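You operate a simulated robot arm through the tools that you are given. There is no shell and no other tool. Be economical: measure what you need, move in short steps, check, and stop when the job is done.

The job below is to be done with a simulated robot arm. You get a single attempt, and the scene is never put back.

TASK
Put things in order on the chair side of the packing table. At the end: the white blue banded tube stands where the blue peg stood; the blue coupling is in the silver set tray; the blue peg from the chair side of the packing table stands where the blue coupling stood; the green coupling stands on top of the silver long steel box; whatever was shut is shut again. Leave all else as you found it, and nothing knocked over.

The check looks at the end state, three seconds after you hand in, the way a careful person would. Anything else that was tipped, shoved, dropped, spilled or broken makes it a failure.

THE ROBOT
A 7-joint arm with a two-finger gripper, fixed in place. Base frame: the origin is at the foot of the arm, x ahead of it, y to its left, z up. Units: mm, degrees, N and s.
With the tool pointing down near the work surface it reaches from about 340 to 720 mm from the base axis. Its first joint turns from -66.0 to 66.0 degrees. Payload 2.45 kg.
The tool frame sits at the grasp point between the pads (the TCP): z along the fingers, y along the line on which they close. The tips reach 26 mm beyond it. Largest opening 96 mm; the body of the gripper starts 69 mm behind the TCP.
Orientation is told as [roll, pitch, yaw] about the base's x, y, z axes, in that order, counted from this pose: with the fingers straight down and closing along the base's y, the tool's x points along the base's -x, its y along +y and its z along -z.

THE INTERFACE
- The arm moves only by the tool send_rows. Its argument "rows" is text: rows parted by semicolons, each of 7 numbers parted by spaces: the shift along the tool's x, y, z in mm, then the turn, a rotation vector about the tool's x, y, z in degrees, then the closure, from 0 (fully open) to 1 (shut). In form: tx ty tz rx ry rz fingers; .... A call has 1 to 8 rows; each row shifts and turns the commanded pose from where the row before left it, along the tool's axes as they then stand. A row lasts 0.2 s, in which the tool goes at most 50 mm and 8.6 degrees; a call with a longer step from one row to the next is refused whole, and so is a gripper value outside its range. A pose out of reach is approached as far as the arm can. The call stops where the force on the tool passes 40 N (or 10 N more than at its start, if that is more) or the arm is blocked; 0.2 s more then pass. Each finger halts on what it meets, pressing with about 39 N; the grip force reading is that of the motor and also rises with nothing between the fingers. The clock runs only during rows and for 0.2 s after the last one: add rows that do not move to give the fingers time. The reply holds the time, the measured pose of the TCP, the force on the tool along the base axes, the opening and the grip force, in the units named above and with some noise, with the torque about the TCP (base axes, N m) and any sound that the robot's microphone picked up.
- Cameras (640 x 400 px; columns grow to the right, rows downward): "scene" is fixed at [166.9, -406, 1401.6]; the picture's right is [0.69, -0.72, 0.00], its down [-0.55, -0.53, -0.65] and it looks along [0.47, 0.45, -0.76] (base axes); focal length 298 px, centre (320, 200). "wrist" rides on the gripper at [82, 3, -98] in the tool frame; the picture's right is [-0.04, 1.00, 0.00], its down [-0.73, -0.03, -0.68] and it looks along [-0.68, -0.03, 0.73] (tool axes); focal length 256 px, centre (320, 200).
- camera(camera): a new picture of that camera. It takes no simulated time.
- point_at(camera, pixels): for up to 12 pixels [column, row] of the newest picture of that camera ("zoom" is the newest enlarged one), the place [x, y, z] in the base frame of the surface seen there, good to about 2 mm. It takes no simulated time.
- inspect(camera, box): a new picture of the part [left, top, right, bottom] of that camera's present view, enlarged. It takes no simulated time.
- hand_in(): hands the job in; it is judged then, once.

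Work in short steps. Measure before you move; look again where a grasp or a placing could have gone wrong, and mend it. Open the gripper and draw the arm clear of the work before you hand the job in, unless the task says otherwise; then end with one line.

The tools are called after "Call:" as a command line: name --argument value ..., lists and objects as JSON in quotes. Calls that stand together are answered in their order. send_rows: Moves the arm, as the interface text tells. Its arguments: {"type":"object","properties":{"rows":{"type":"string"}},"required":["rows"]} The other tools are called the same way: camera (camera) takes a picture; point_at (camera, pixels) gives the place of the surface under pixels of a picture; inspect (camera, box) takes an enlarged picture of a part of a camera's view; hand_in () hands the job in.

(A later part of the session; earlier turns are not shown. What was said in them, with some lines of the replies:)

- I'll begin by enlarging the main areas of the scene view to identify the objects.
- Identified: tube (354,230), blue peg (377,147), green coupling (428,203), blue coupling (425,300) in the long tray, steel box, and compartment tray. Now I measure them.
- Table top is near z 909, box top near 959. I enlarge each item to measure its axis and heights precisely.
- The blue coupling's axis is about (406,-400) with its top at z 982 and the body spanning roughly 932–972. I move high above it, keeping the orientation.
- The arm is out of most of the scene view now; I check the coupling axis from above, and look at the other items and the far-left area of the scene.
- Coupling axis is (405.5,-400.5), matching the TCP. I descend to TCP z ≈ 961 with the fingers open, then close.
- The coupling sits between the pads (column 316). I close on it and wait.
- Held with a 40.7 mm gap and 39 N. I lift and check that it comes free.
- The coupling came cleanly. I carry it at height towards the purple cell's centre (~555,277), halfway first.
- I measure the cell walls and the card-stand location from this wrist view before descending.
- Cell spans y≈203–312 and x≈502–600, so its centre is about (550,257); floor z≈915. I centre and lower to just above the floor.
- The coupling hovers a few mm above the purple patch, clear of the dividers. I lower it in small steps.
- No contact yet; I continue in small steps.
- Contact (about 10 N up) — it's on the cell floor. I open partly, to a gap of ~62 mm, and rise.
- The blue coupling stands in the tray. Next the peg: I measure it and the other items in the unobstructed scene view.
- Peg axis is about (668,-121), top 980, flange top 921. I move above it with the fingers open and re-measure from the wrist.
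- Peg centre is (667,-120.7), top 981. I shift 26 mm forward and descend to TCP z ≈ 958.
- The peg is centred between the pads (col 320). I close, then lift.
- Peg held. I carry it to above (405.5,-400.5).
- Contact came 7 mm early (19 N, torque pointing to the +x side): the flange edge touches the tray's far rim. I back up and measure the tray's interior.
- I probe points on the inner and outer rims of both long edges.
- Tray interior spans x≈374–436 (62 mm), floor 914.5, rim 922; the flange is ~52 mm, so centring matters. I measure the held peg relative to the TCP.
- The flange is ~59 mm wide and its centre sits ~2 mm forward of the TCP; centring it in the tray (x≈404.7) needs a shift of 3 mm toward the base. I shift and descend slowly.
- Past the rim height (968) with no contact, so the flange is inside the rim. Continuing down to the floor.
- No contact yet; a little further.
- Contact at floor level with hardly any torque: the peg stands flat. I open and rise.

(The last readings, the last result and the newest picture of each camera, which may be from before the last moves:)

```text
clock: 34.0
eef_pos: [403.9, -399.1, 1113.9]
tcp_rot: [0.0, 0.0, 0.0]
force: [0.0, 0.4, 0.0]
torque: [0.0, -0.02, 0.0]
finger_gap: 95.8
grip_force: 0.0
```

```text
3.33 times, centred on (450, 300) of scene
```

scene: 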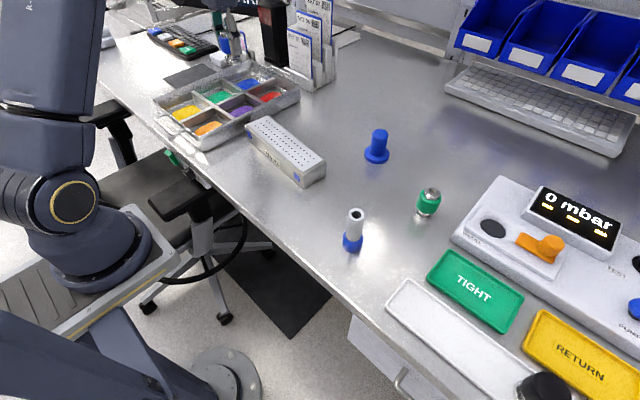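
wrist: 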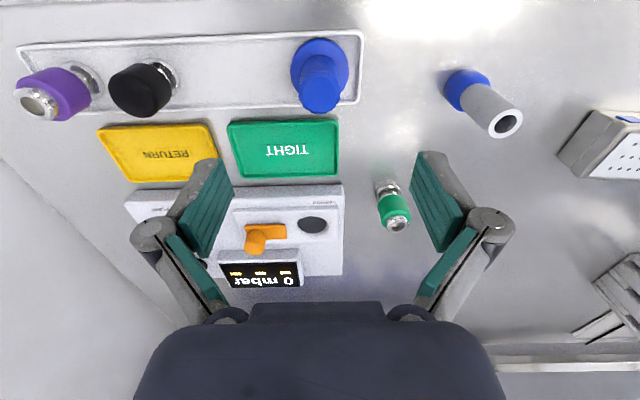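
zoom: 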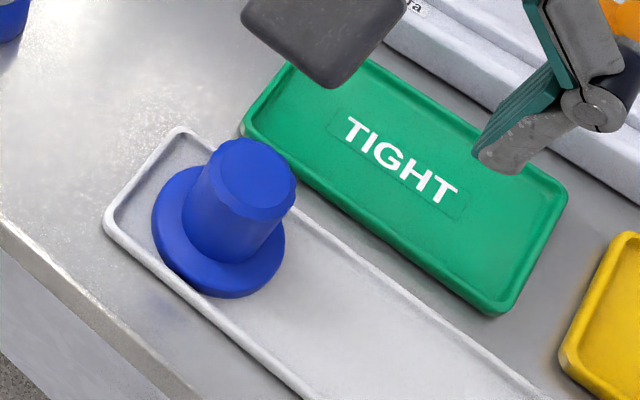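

The peg stands flat inside the tray. Next I move above the white tube, near (428,-243).

Call:
send_rows --rows "-3 40 0 0 0 0 0;-3 40 0 0 0 0 0;-3 40 0 0 0 0 0;-3 37 0 0 0 0 0;0 0 0 0 0 0 0"

Call:
camera --camera "wrist"

Call:
inspect --camera "wrist" --box '[270, 40, 370, 140]'

Call:
point_at --camera "zoom" --pixels '[[320, 280], [320, 320], [320, 240], [270, 290], [370, 290], [250, 130], [390, 130], [320, 60], [320, 40], [320, 120]]'

```text
clock: 35.2
eef_pos: [415.3, -241.5, 1112.0]
tcp_rot: [0.0, 0.1, 0.0]
force: [0.7, -0.8, -0.6]
torque: [-0.01, -0.04, -0.02]
finger_gap: 95.9
grip_force: 0.0
```

```text
taken
```

wrist: 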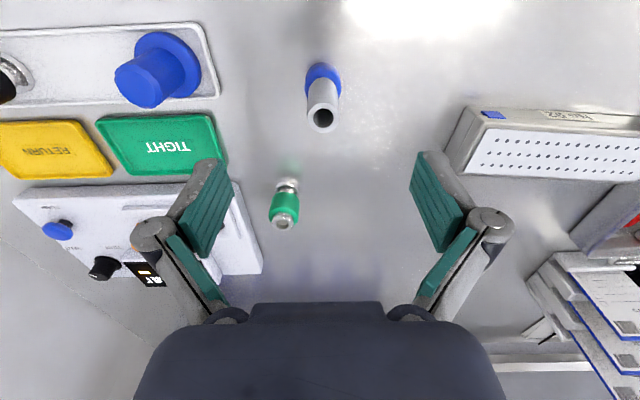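

```text
4.00 times, centred on (320, 90) of wrist
```

zoom: 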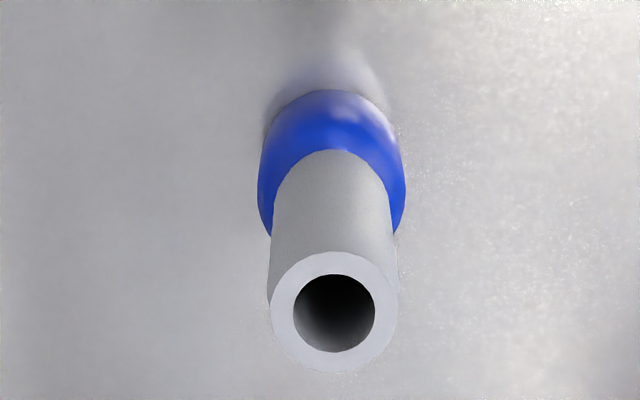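

```text
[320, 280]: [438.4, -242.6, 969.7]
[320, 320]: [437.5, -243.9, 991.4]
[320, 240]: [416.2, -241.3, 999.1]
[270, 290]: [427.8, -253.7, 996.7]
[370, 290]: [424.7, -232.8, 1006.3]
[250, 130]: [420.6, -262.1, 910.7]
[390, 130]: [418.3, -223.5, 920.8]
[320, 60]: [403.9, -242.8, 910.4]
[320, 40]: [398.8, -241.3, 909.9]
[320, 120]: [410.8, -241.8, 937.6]
```

Tube centre is about (430,-240.5), top 1006, diameter 27, band up to ~945. I shift 15 mm forward and descend to TCP z ≈ 980.

Call:
send_rows --rows "-15 1 20 0 0 0 0;0 0 40 0 0 0 0;0 0 40 0 0 0 0;0 0 25 0 0 0 0;0 0 7 0 0 0 0;0 0 0 0 0 0 0"

Call:
camera --camera "wrist"

```text
clock: 36.6
eef_pos: [428.9, -242.0, 979.3]
tcp_rot: [0.0, 0.0, 0.0]
force: [0.9, 0.1, 0.2]
torque: [0.03, -0.01, 0.0]
finger_gap: 96.2
grip_force: 0.1
```

```text
taken
```

wrist: 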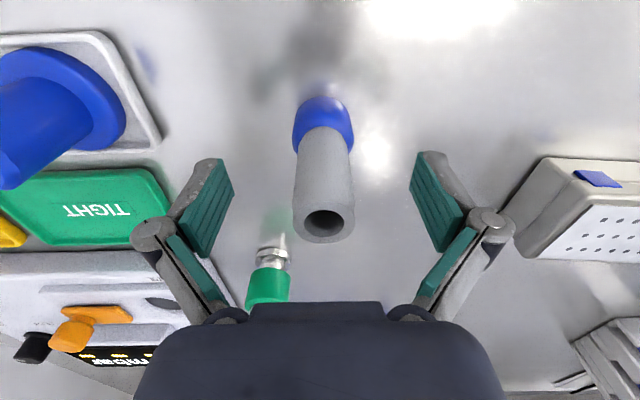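

Centred (col 323). I close gently, then lift.

Call:
send_rows --rows "0 0 0 0 0 0 0.4;0 0 0 0 0 0 0.6;0 0 0 0 0 0 0.75;0 0 0 0 0 0 1;0 0 0 0 0 0 1;0 0 0 0 0 0 1;0 0 0 0 0 0 1;0 0 0 0 0 0 1"

Call:
send_rows --rows "0 0 -5 0 0 0 1;0 0 -15 0 0 0 1;0 0 -40 0 0 0 1;0 0 -40 0 0 0 1;0 0 -40 0 0 0 1;0 0 0 0 0 0 1"

Call:
camera --camera "wrist"

Call:
inspect --camera "wrist" --box '[260, 85, 380, 250]'

```text
clock: 38.4
eef_pos: [430.1, -242.2, 979.3]
tcp_rot: [0.0, 0.0, 0.0]
force: [0.1, 0.1, 1.7]
torque: [0.03, -0.01, -0.02]
finger_gap: 27.6
grip_force: 39.1
```

```text
clock: 39.8
eef_pos: [430.1, -241.7, 1122.3]
tcp_rot: [0.0, 0.0, 0.0]
force: [-0.2, -0.5, -0.5]
torque: [0.01, 0.0, -0.01]
finger_gap: 27.6
grip_force: 39.0
```

```text
taken
```

wrist: 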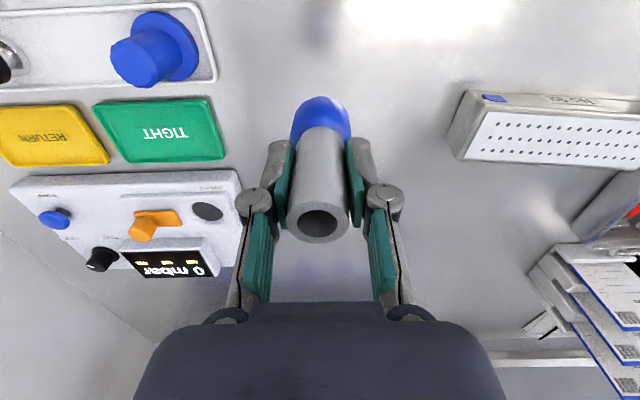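

```text
2.42 times, centred on (320, 168) of wrist
```

zoom: 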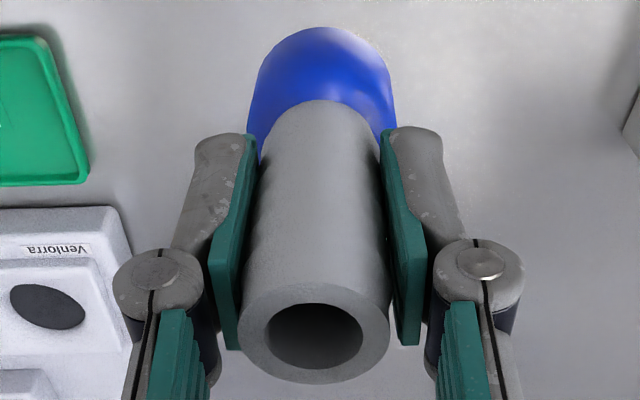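

Tube held. I carry it to above the peg's old spot (667.8,-120.6).

Call:
send_rows --rows "-39.6 20.2 0 0 0 0 1;-39.6 20.2 0 0 0 0 1;-39.6 20.2 0 0 0 0 1;-39.6 20.2 0 0 0 0 1;-39.6 20.2 0 0 0 0 1;-39.6 20.2 0 0 0 0 1;0 0 0 0 0 0 1"

Call:
send_rows --rows "0 0 40 0 0 0 1;0 0 40 0 0 0 1;0 0 35 0 0 0 1;0 0 20 0 0 0 1;0 0 3 0 0 0 1;0 0 0 0 0 0 1;0 0 0 0 0 0 1"

```text
clock: 41.4
eef_pos: [667.4, -119.8, 1118.9]
tcp_rot: [0.0, 0.2, 0.0]
force: [-0.4, -0.5, -0.1]
torque: [0.0, -0.02, 0.0]
finger_gap: 27.6
grip_force: 38.7
```

```text
clock: 43.0
eef_pos: [667.5, -120.3, 981.6]
tcp_rot: [-0.1, 0.0, -0.1]
force: [-0.9, 0.5, -0.4]
torque: [0.01, -0.01, 0.01]
finger_gap: 27.4
grip_force: 39.1
```

Position (667.5,-120.3), about 2 mm above the table. Small steps down until contact.

Call:
send_rows --rows "0 0 0.8 0 0 0 1;0 0 0.7 0 0 0 1;0 0 0.5 0 0 0 1;0 0 0 0 0 0 1"

```text
clock: 44.0
eef_pos: [666.7, -120.2, 980.7]
tcp_rot: [0.0, 0.0, 0.1]
force: [0.3, 1.2, 0.1]
torque: [0.01, -0.02, -0.02]
finger_gap: 27.6
grip_force: 38.7
```

Call:
send_rows --rows "0 0 0.7 0 0 0 1;0 0 0.7 0 0 0 1;0 0 0 0 0 0 1"

```text
clock: 44.8
eef_pos: [667.4, -121.4, 981.4]
tcp_rot: [0.0, -0.1, 0.0]
force: [-2.0, 0.8, 6.6]
torque: [-0.06, 0.1, -0.01]
finger_gap: 27.6
grip_force: 39.0
```

Contact (≈7 N): the tube is on the table. I open, rise, and look.

Call:
send_rows --rows "0 0 -0.4 0 0 0 0.65;0 0 0 0 0 0 0.5;0 0 0 0 0 0 0.2;0 0 0 0 0 0 0;0 0 0 0 0 0 0;0 0 0 0 0 0 0"

Call:
send_rows --rows "0 0 -10 0 0 0 0;0 0 -30 0 0 0 0;0 0 -45 0 0 0 0;0 0 -45 0 0 0 0;0 0 0 0 0 0 0"

Call:
camera --camera "wrist"

Call:
camera --camera "scene"

```text
clock: 46.2
eef_pos: [667.5, -120.4, 979.7]
tcp_rot: [0.0, 0.0, -0.1]
force: [0.2, 0.1, 0.2]
torque: [0.02, 0.0, 0.04]
finger_gap: 95.9
grip_force: 0.1
```

```text
clock: 47.4
eef_pos: [667.6, -120.4, 1110.0]
tcp_rot: [0.0, 0.0, 0.0]
force: [-0.2, 0.4, 0.4]
torque: [0.01, -0.03, -0.01]
finger_gap: 96.0
grip_force: 0.3
```

```text
taken
```

wrist: 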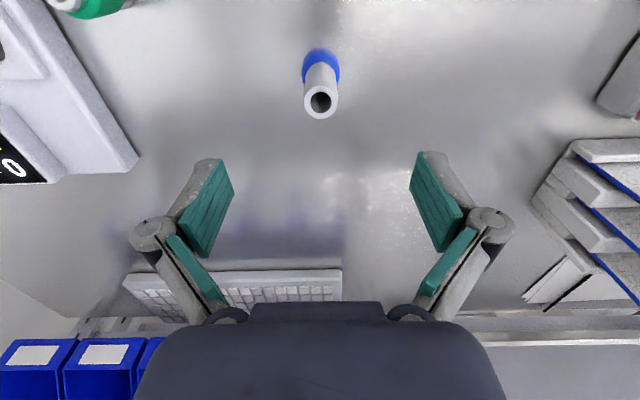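

```text
taken
```

scene: 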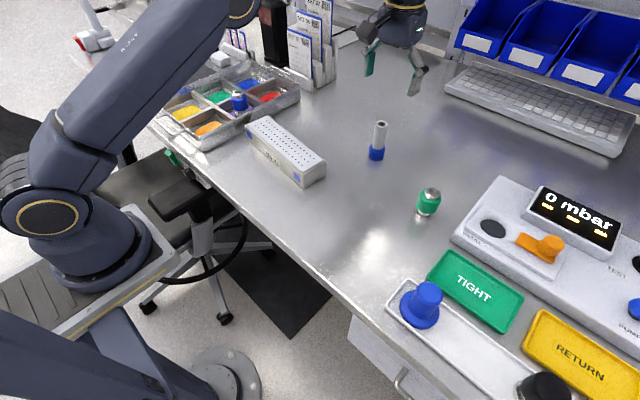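

The tube stands in the peg's spot. Now I move near the green coupling (~(587,-299)) to measure it from above.

Call:
send_rows --rows "20.5 -35.6 0 0 0 0 0;20.5 -35.6 0 0 0 0 0;20.5 -35.6 0 0 0 0 0;20.5 -35.6 0 0 0 0 0;20.5 -35.6 0 0 0 0 0;0 0 0 0 0 0 0"

Call:
camera --camera "wrist"

Call:
inspect --camera "wrist" --box '[270, 40, 370, 140]'

Call:
point_at --camera "zoom" --pixels '[[320, 250], [260, 260], [380, 260], [320, 210], [320, 310], [240, 200], [400, 200], [320, 100]]'

```text
clock: 48.8
eef_pos: [564.2, -299.6, 1110.6]
tcp_rot: [0.0, 0.0, 0.0]
force: [0.3, 0.3, 0.0]
torque: [0.01, 0.0, 0.0]
finger_gap: 96.0
grip_force: 0.1
```

```text
taken
```

wrist: 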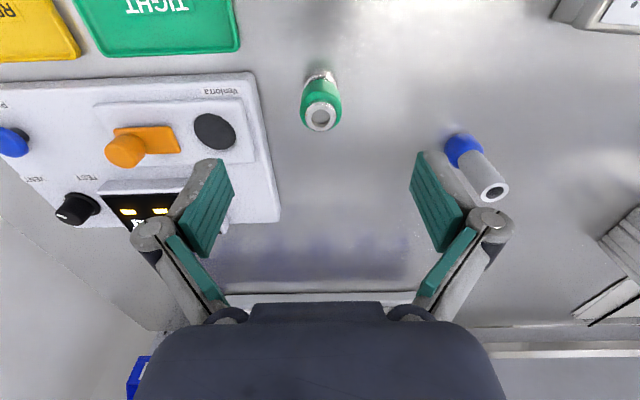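

```text
4.00 times, centred on (320, 90) of wrist
```

zoom: 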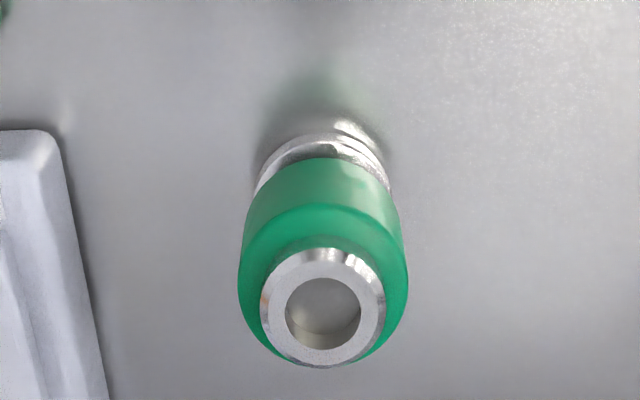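

```text
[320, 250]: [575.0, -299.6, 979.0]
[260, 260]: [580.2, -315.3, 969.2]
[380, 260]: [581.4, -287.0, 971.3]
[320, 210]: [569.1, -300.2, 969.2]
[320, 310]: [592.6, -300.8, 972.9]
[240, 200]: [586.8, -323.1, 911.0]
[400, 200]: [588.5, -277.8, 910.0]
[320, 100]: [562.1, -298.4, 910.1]
```

Coupling axis is (589.5,-300). The pump unit's edge lies close to where the left finger would go, so I measure it.

Call:
point_at --camera "zoom" --pixels '[[40, 140], [60, 200], [80, 280], [60, 300], [95, 390], [75, 220]]'

Call:
point_at --camera "wrist" --pixels '[[265, 150], [270, 200], [258, 110], [262, 180]]'

```text
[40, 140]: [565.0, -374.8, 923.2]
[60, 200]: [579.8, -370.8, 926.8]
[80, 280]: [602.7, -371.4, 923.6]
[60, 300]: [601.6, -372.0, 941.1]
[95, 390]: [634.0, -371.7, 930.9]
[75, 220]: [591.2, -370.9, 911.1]
```

```text
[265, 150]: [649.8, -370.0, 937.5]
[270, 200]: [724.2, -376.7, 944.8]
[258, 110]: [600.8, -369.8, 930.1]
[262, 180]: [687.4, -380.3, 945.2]
```

The pump edge is at y≈-370; with a ~77 mm opening the finger stays 20 mm clear. I centre and descend to TCP z ≈ 957.

Call:
send_rows --rows "-25 -0.5 0 0 0 0 0.2;0 0 40 0 0 0 0.2;0 0 40 0 0 0 0.2;0 0 35 0 0 0 0.2;0 0 25 0 0 0 0.2;0 0 13 0 0 0 0.2;0 0 0 0 0 0 0.2"

Call:
camera --camera "wrist"

```text
clock: 50.4
eef_pos: [588.4, -298.6, 956.6]
tcp_rot: [0.0, 0.0, 0.0]
force: [-0.5, 0.3, 0.1]
torque: [-0.04, 0.02, 0.01]
finger_gap: 76.8
grip_force: 0.0
```

```text
taken
```

wrist: 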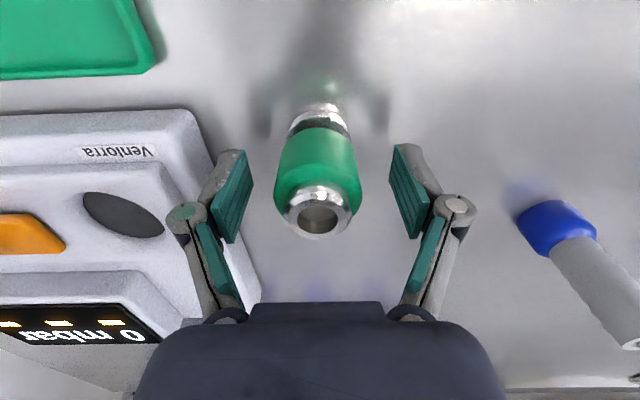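

Centred (col 318). I close and lift well above the box height.

Call:
send_rows --rows "0 -0.8 0 0 0 0 0.4;0 0 0 0 0 0 0.55;0 0 0 0 0 0 1;0 0 0 0 0 0 1;0 0 0 0 0 0 1;0 0 0 0 0 0 1"

Call:
send_rows --rows "0 0 -5 0 0 0 1;0 0 -15 0 0 0 1;0 0 -45 0 0 0 1;0 0 -45 0 0 0 1;0 0 -45 0 0 0 1;0 0 0 0 0 0 1"

Call:
camera --camera "wrist"

Call:
camera --camera "scene"

Call:
point_at --camera "scene" --pixels '[[268, 118], [252, 126], [324, 160], [303, 172], [285, 144], [277, 148], [296, 140], [290, 152], [282, 137]]'

```text
clock: 51.8
eef_pos: [589.5, -299.1, 957.6]
tcp_rot: [0.0, 0.0, 0.0]
force: [-0.9, -0.1, 1.4]
torque: [-0.03, 0.06, -0.04]
finger_gap: 40.4
grip_force: 38.9
```

```text
clock: 53.2
eef_pos: [590.5, -298.5, 1112.8]
tcp_rot: [0.0, 0.0, 0.0]
force: [0.2, 0.1, -1.6]
torque: [0.01, -0.01, 0.04]
finger_gap: 40.8
grip_force: 39.3
```

```text
taken
```

wrist: 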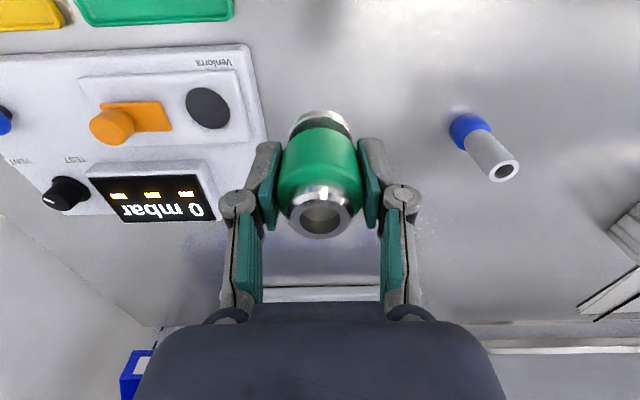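

```text
taken
```

scene: 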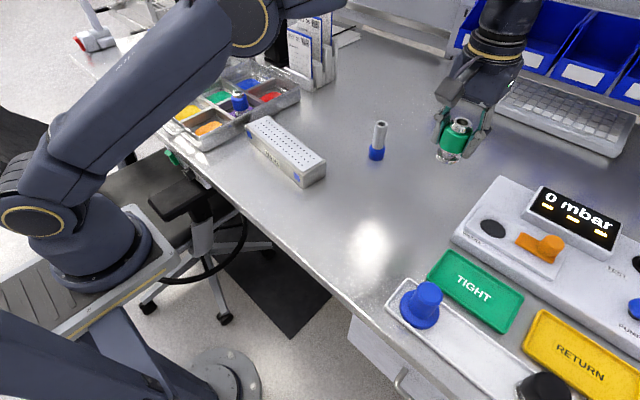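

```text
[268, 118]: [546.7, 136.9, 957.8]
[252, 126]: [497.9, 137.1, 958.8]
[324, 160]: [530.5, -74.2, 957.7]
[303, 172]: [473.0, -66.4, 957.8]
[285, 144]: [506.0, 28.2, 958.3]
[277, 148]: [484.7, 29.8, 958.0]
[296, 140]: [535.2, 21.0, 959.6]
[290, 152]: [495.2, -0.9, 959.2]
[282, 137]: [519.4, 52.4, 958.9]
```

The green coupling is held. The box top centre is about (511,33) at z 958.5; I carry it there.

Call:
send_rows --rows "9.9 41.4 0 0 0 0 1;9.9 41.4 0 0 0 0 1;9.9 41.4 0 0 0 0 1;9.9 41.4 0 0 0 0 1;9.9 41.4 0 0 0 0 1;9.9 41.4 0 0 0 0 1;9.9 41.4 0 0 0 0 1;9.9 41.4 0 0 0 0 1"

Call:
send_rows --rows "0 0 35 0 0 0 1;0 0 35 0 0 0 1;0 0 25 0 0 0 1;0 0 5 0 0 0 1;0 0 0 0 0 0 1"

Call:
camera --camera "wrist"

Call:
inspect --camera "scene" --box '[220, 60, 380, 200]'

```text
clock: 55.0
eef_pos: [511.2, 30.7, 1111.0]
tcp_rot: [-0.1, 0.0, -0.1]
force: [0.1, 0.0, -1.6]
torque: [0.02, -0.02, 0.04]
finger_gap: 40.5
grip_force: 38.9
```

```text
clock: 56.2
eef_pos: [510.0, 30.1, 1010.8]
tcp_rot: [0.0, 0.0, 0.1]
force: [-0.5, 0.4, -0.7]
torque: [-0.01, 0.03, -0.01]
finger_gap: 40.7
grip_force: 39.0
```

```text
taken
```

wrist: 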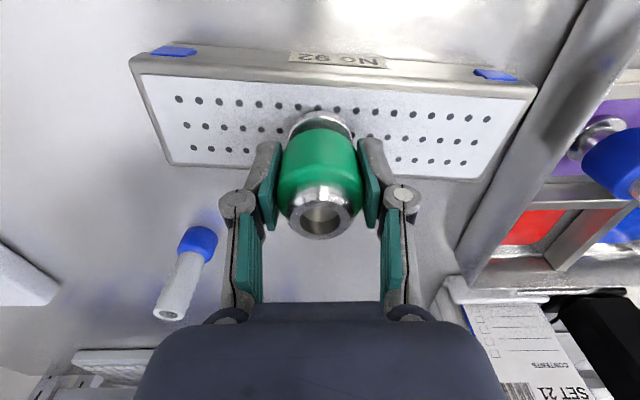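

```text
2.86 times, centred on (300, 130) of scene
```

zoom: 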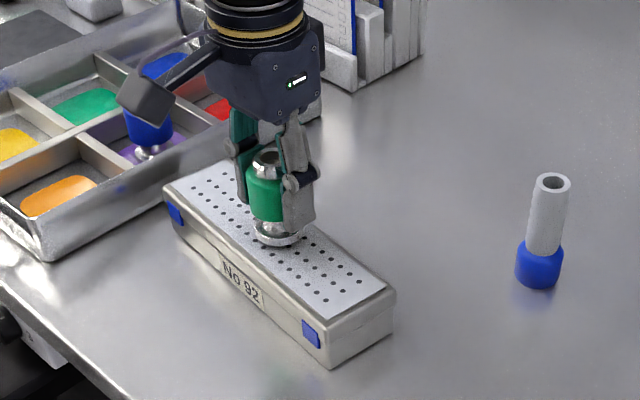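

The base hovers ~3 mm above the middle of the perforated top. Small steps to contact.

Call:
send_rows --rows "0 0 1 0 0 0 1;0 0 1 0 0 0 1;0 0 0.7 0 0 0 1;0 0 0 0 0 0 1"

```text
clock: 57.2
eef_pos: [509.4, 30.5, 1008.9]
tcp_rot: [0.0, 0.0, 0.0]
force: [-0.5, 0.3, -1.8]
torque: [0.0, 0.01, 0.02]
finger_gap: 40.6
grip_force: 38.5
```

Call:
send_rows --rows "0 0 0.7 0 0 0 1;0 0 0.7 0 0 0 1;0 0 0 0 0 0 1"

```text
clock: 58.0
eef_pos: [512.1, 32.8, 1007.5]
tcp_rot: [0.1, 0.0, -0.1]
force: [0.0, -0.1, -1.8]
torque: [-0.01, -0.02, 0.0]
finger_gap: 40.3
grip_force: 38.9
```

Call:
send_rows --rows "0 0 0.7 0 0 0 1;0 0 0.6 0 0 0 1;0 0 0 0 0 0 1"

```text
clock: 58.8
eef_pos: [510.6, 31.3, 1006.8]
tcp_rot: [0.0, 0.0, 0.1]
force: [-3.6, 0.1, 14.6]
torque: [-0.03, 0.18, -0.02]
finger_gap: 40.6
grip_force: 39.0
```

Contact (14.6 N). I open and rise, then check.

Call:
send_rows --rows "0 0 -0.6 0 0 0 0.5;0 0 0 0 0 0 0.4;0 0 0 0 0 0 0.25;0 0 0 0 0 0 0.2;0 0 0 0 0 0 0.2"

Call:
send_rows --rows "0 0 -10 0 0 0 0.2;0 0 -30 0 0 0 0.2;0 0 -45 0 0 0 0.2;0 0 -45 0 0 0 0;12 -30 -20 0 0 0 0;12 -35 0 0 0 0 0;12 -35 0 0 0 0 0;0 0 0 0 0 0 0"

Call:
camera --camera "wrist"

Call:
camera --camera "scene"

Call:
inspect --camera "scene" --box '[150, 60, 400, 200]'

Call:
inspect --camera "scene" --box '[370, 180, 640, 400]'

```text
clock: 60.0
eef_pos: [509.8, 30.4, 1006.4]
tcp_rot: [0.1, 0.0, 0.0]
force: [0.3, -0.6, 0.0]
torque: [-0.03, 0.03, 0.01]
finger_gap: 77.0
grip_force: 0.2
```

```text
clock: 61.8
eef_pos: [474.6, -68.9, 1157.5]
tcp_rot: [0.0, 0.0, 0.0]
force: [-0.3, -0.5, 0.0]
torque: [0.02, -0.03, -0.02]
finger_gap: 96.0
grip_force: 0.0
```

```text
taken
```

wrist: 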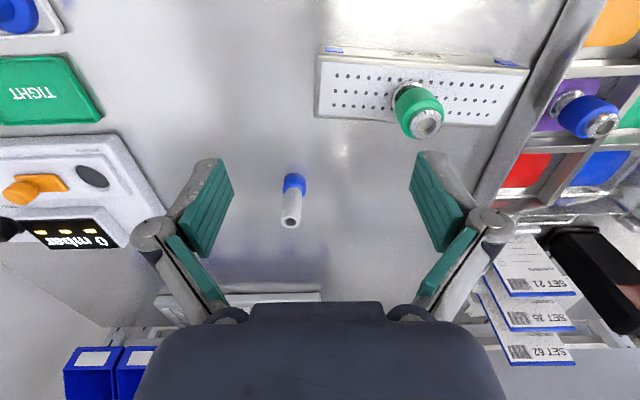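

```text
taken
```

scene: 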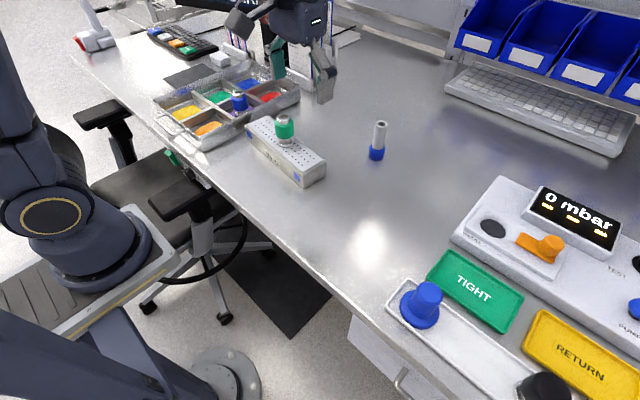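

```text
2.56 times, centred on (275, 130) of scene
```

zoom: 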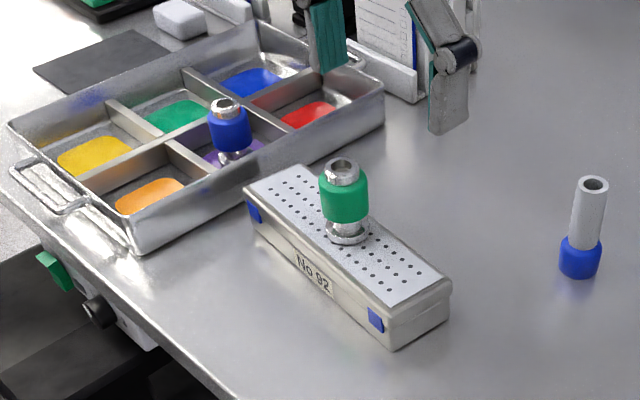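

```text
1.82 times, centred on (505, 290) of scene
```

zoom: 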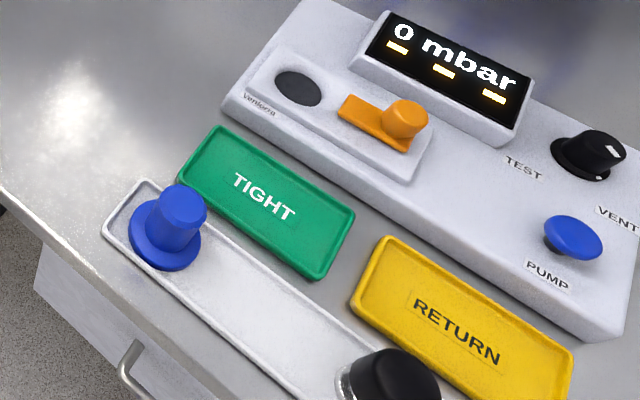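

All four items stand where they should, nothing else has moved, and the gripper is open and clear at z 1157. I hand in.

Call:
hand_in

```text
The job is handed in.
```

The job is handed in: the tube is at the peg's old spot, the peg is at the blue coupling's old spot, the blue coupling is in the set tray's purple cell, and the green coupling is on the steel box. Nothing was opened. While I was placing the peg, it briefly touched the long tray's rim with about 19 N; the tray did not appear to have moved afterwards.
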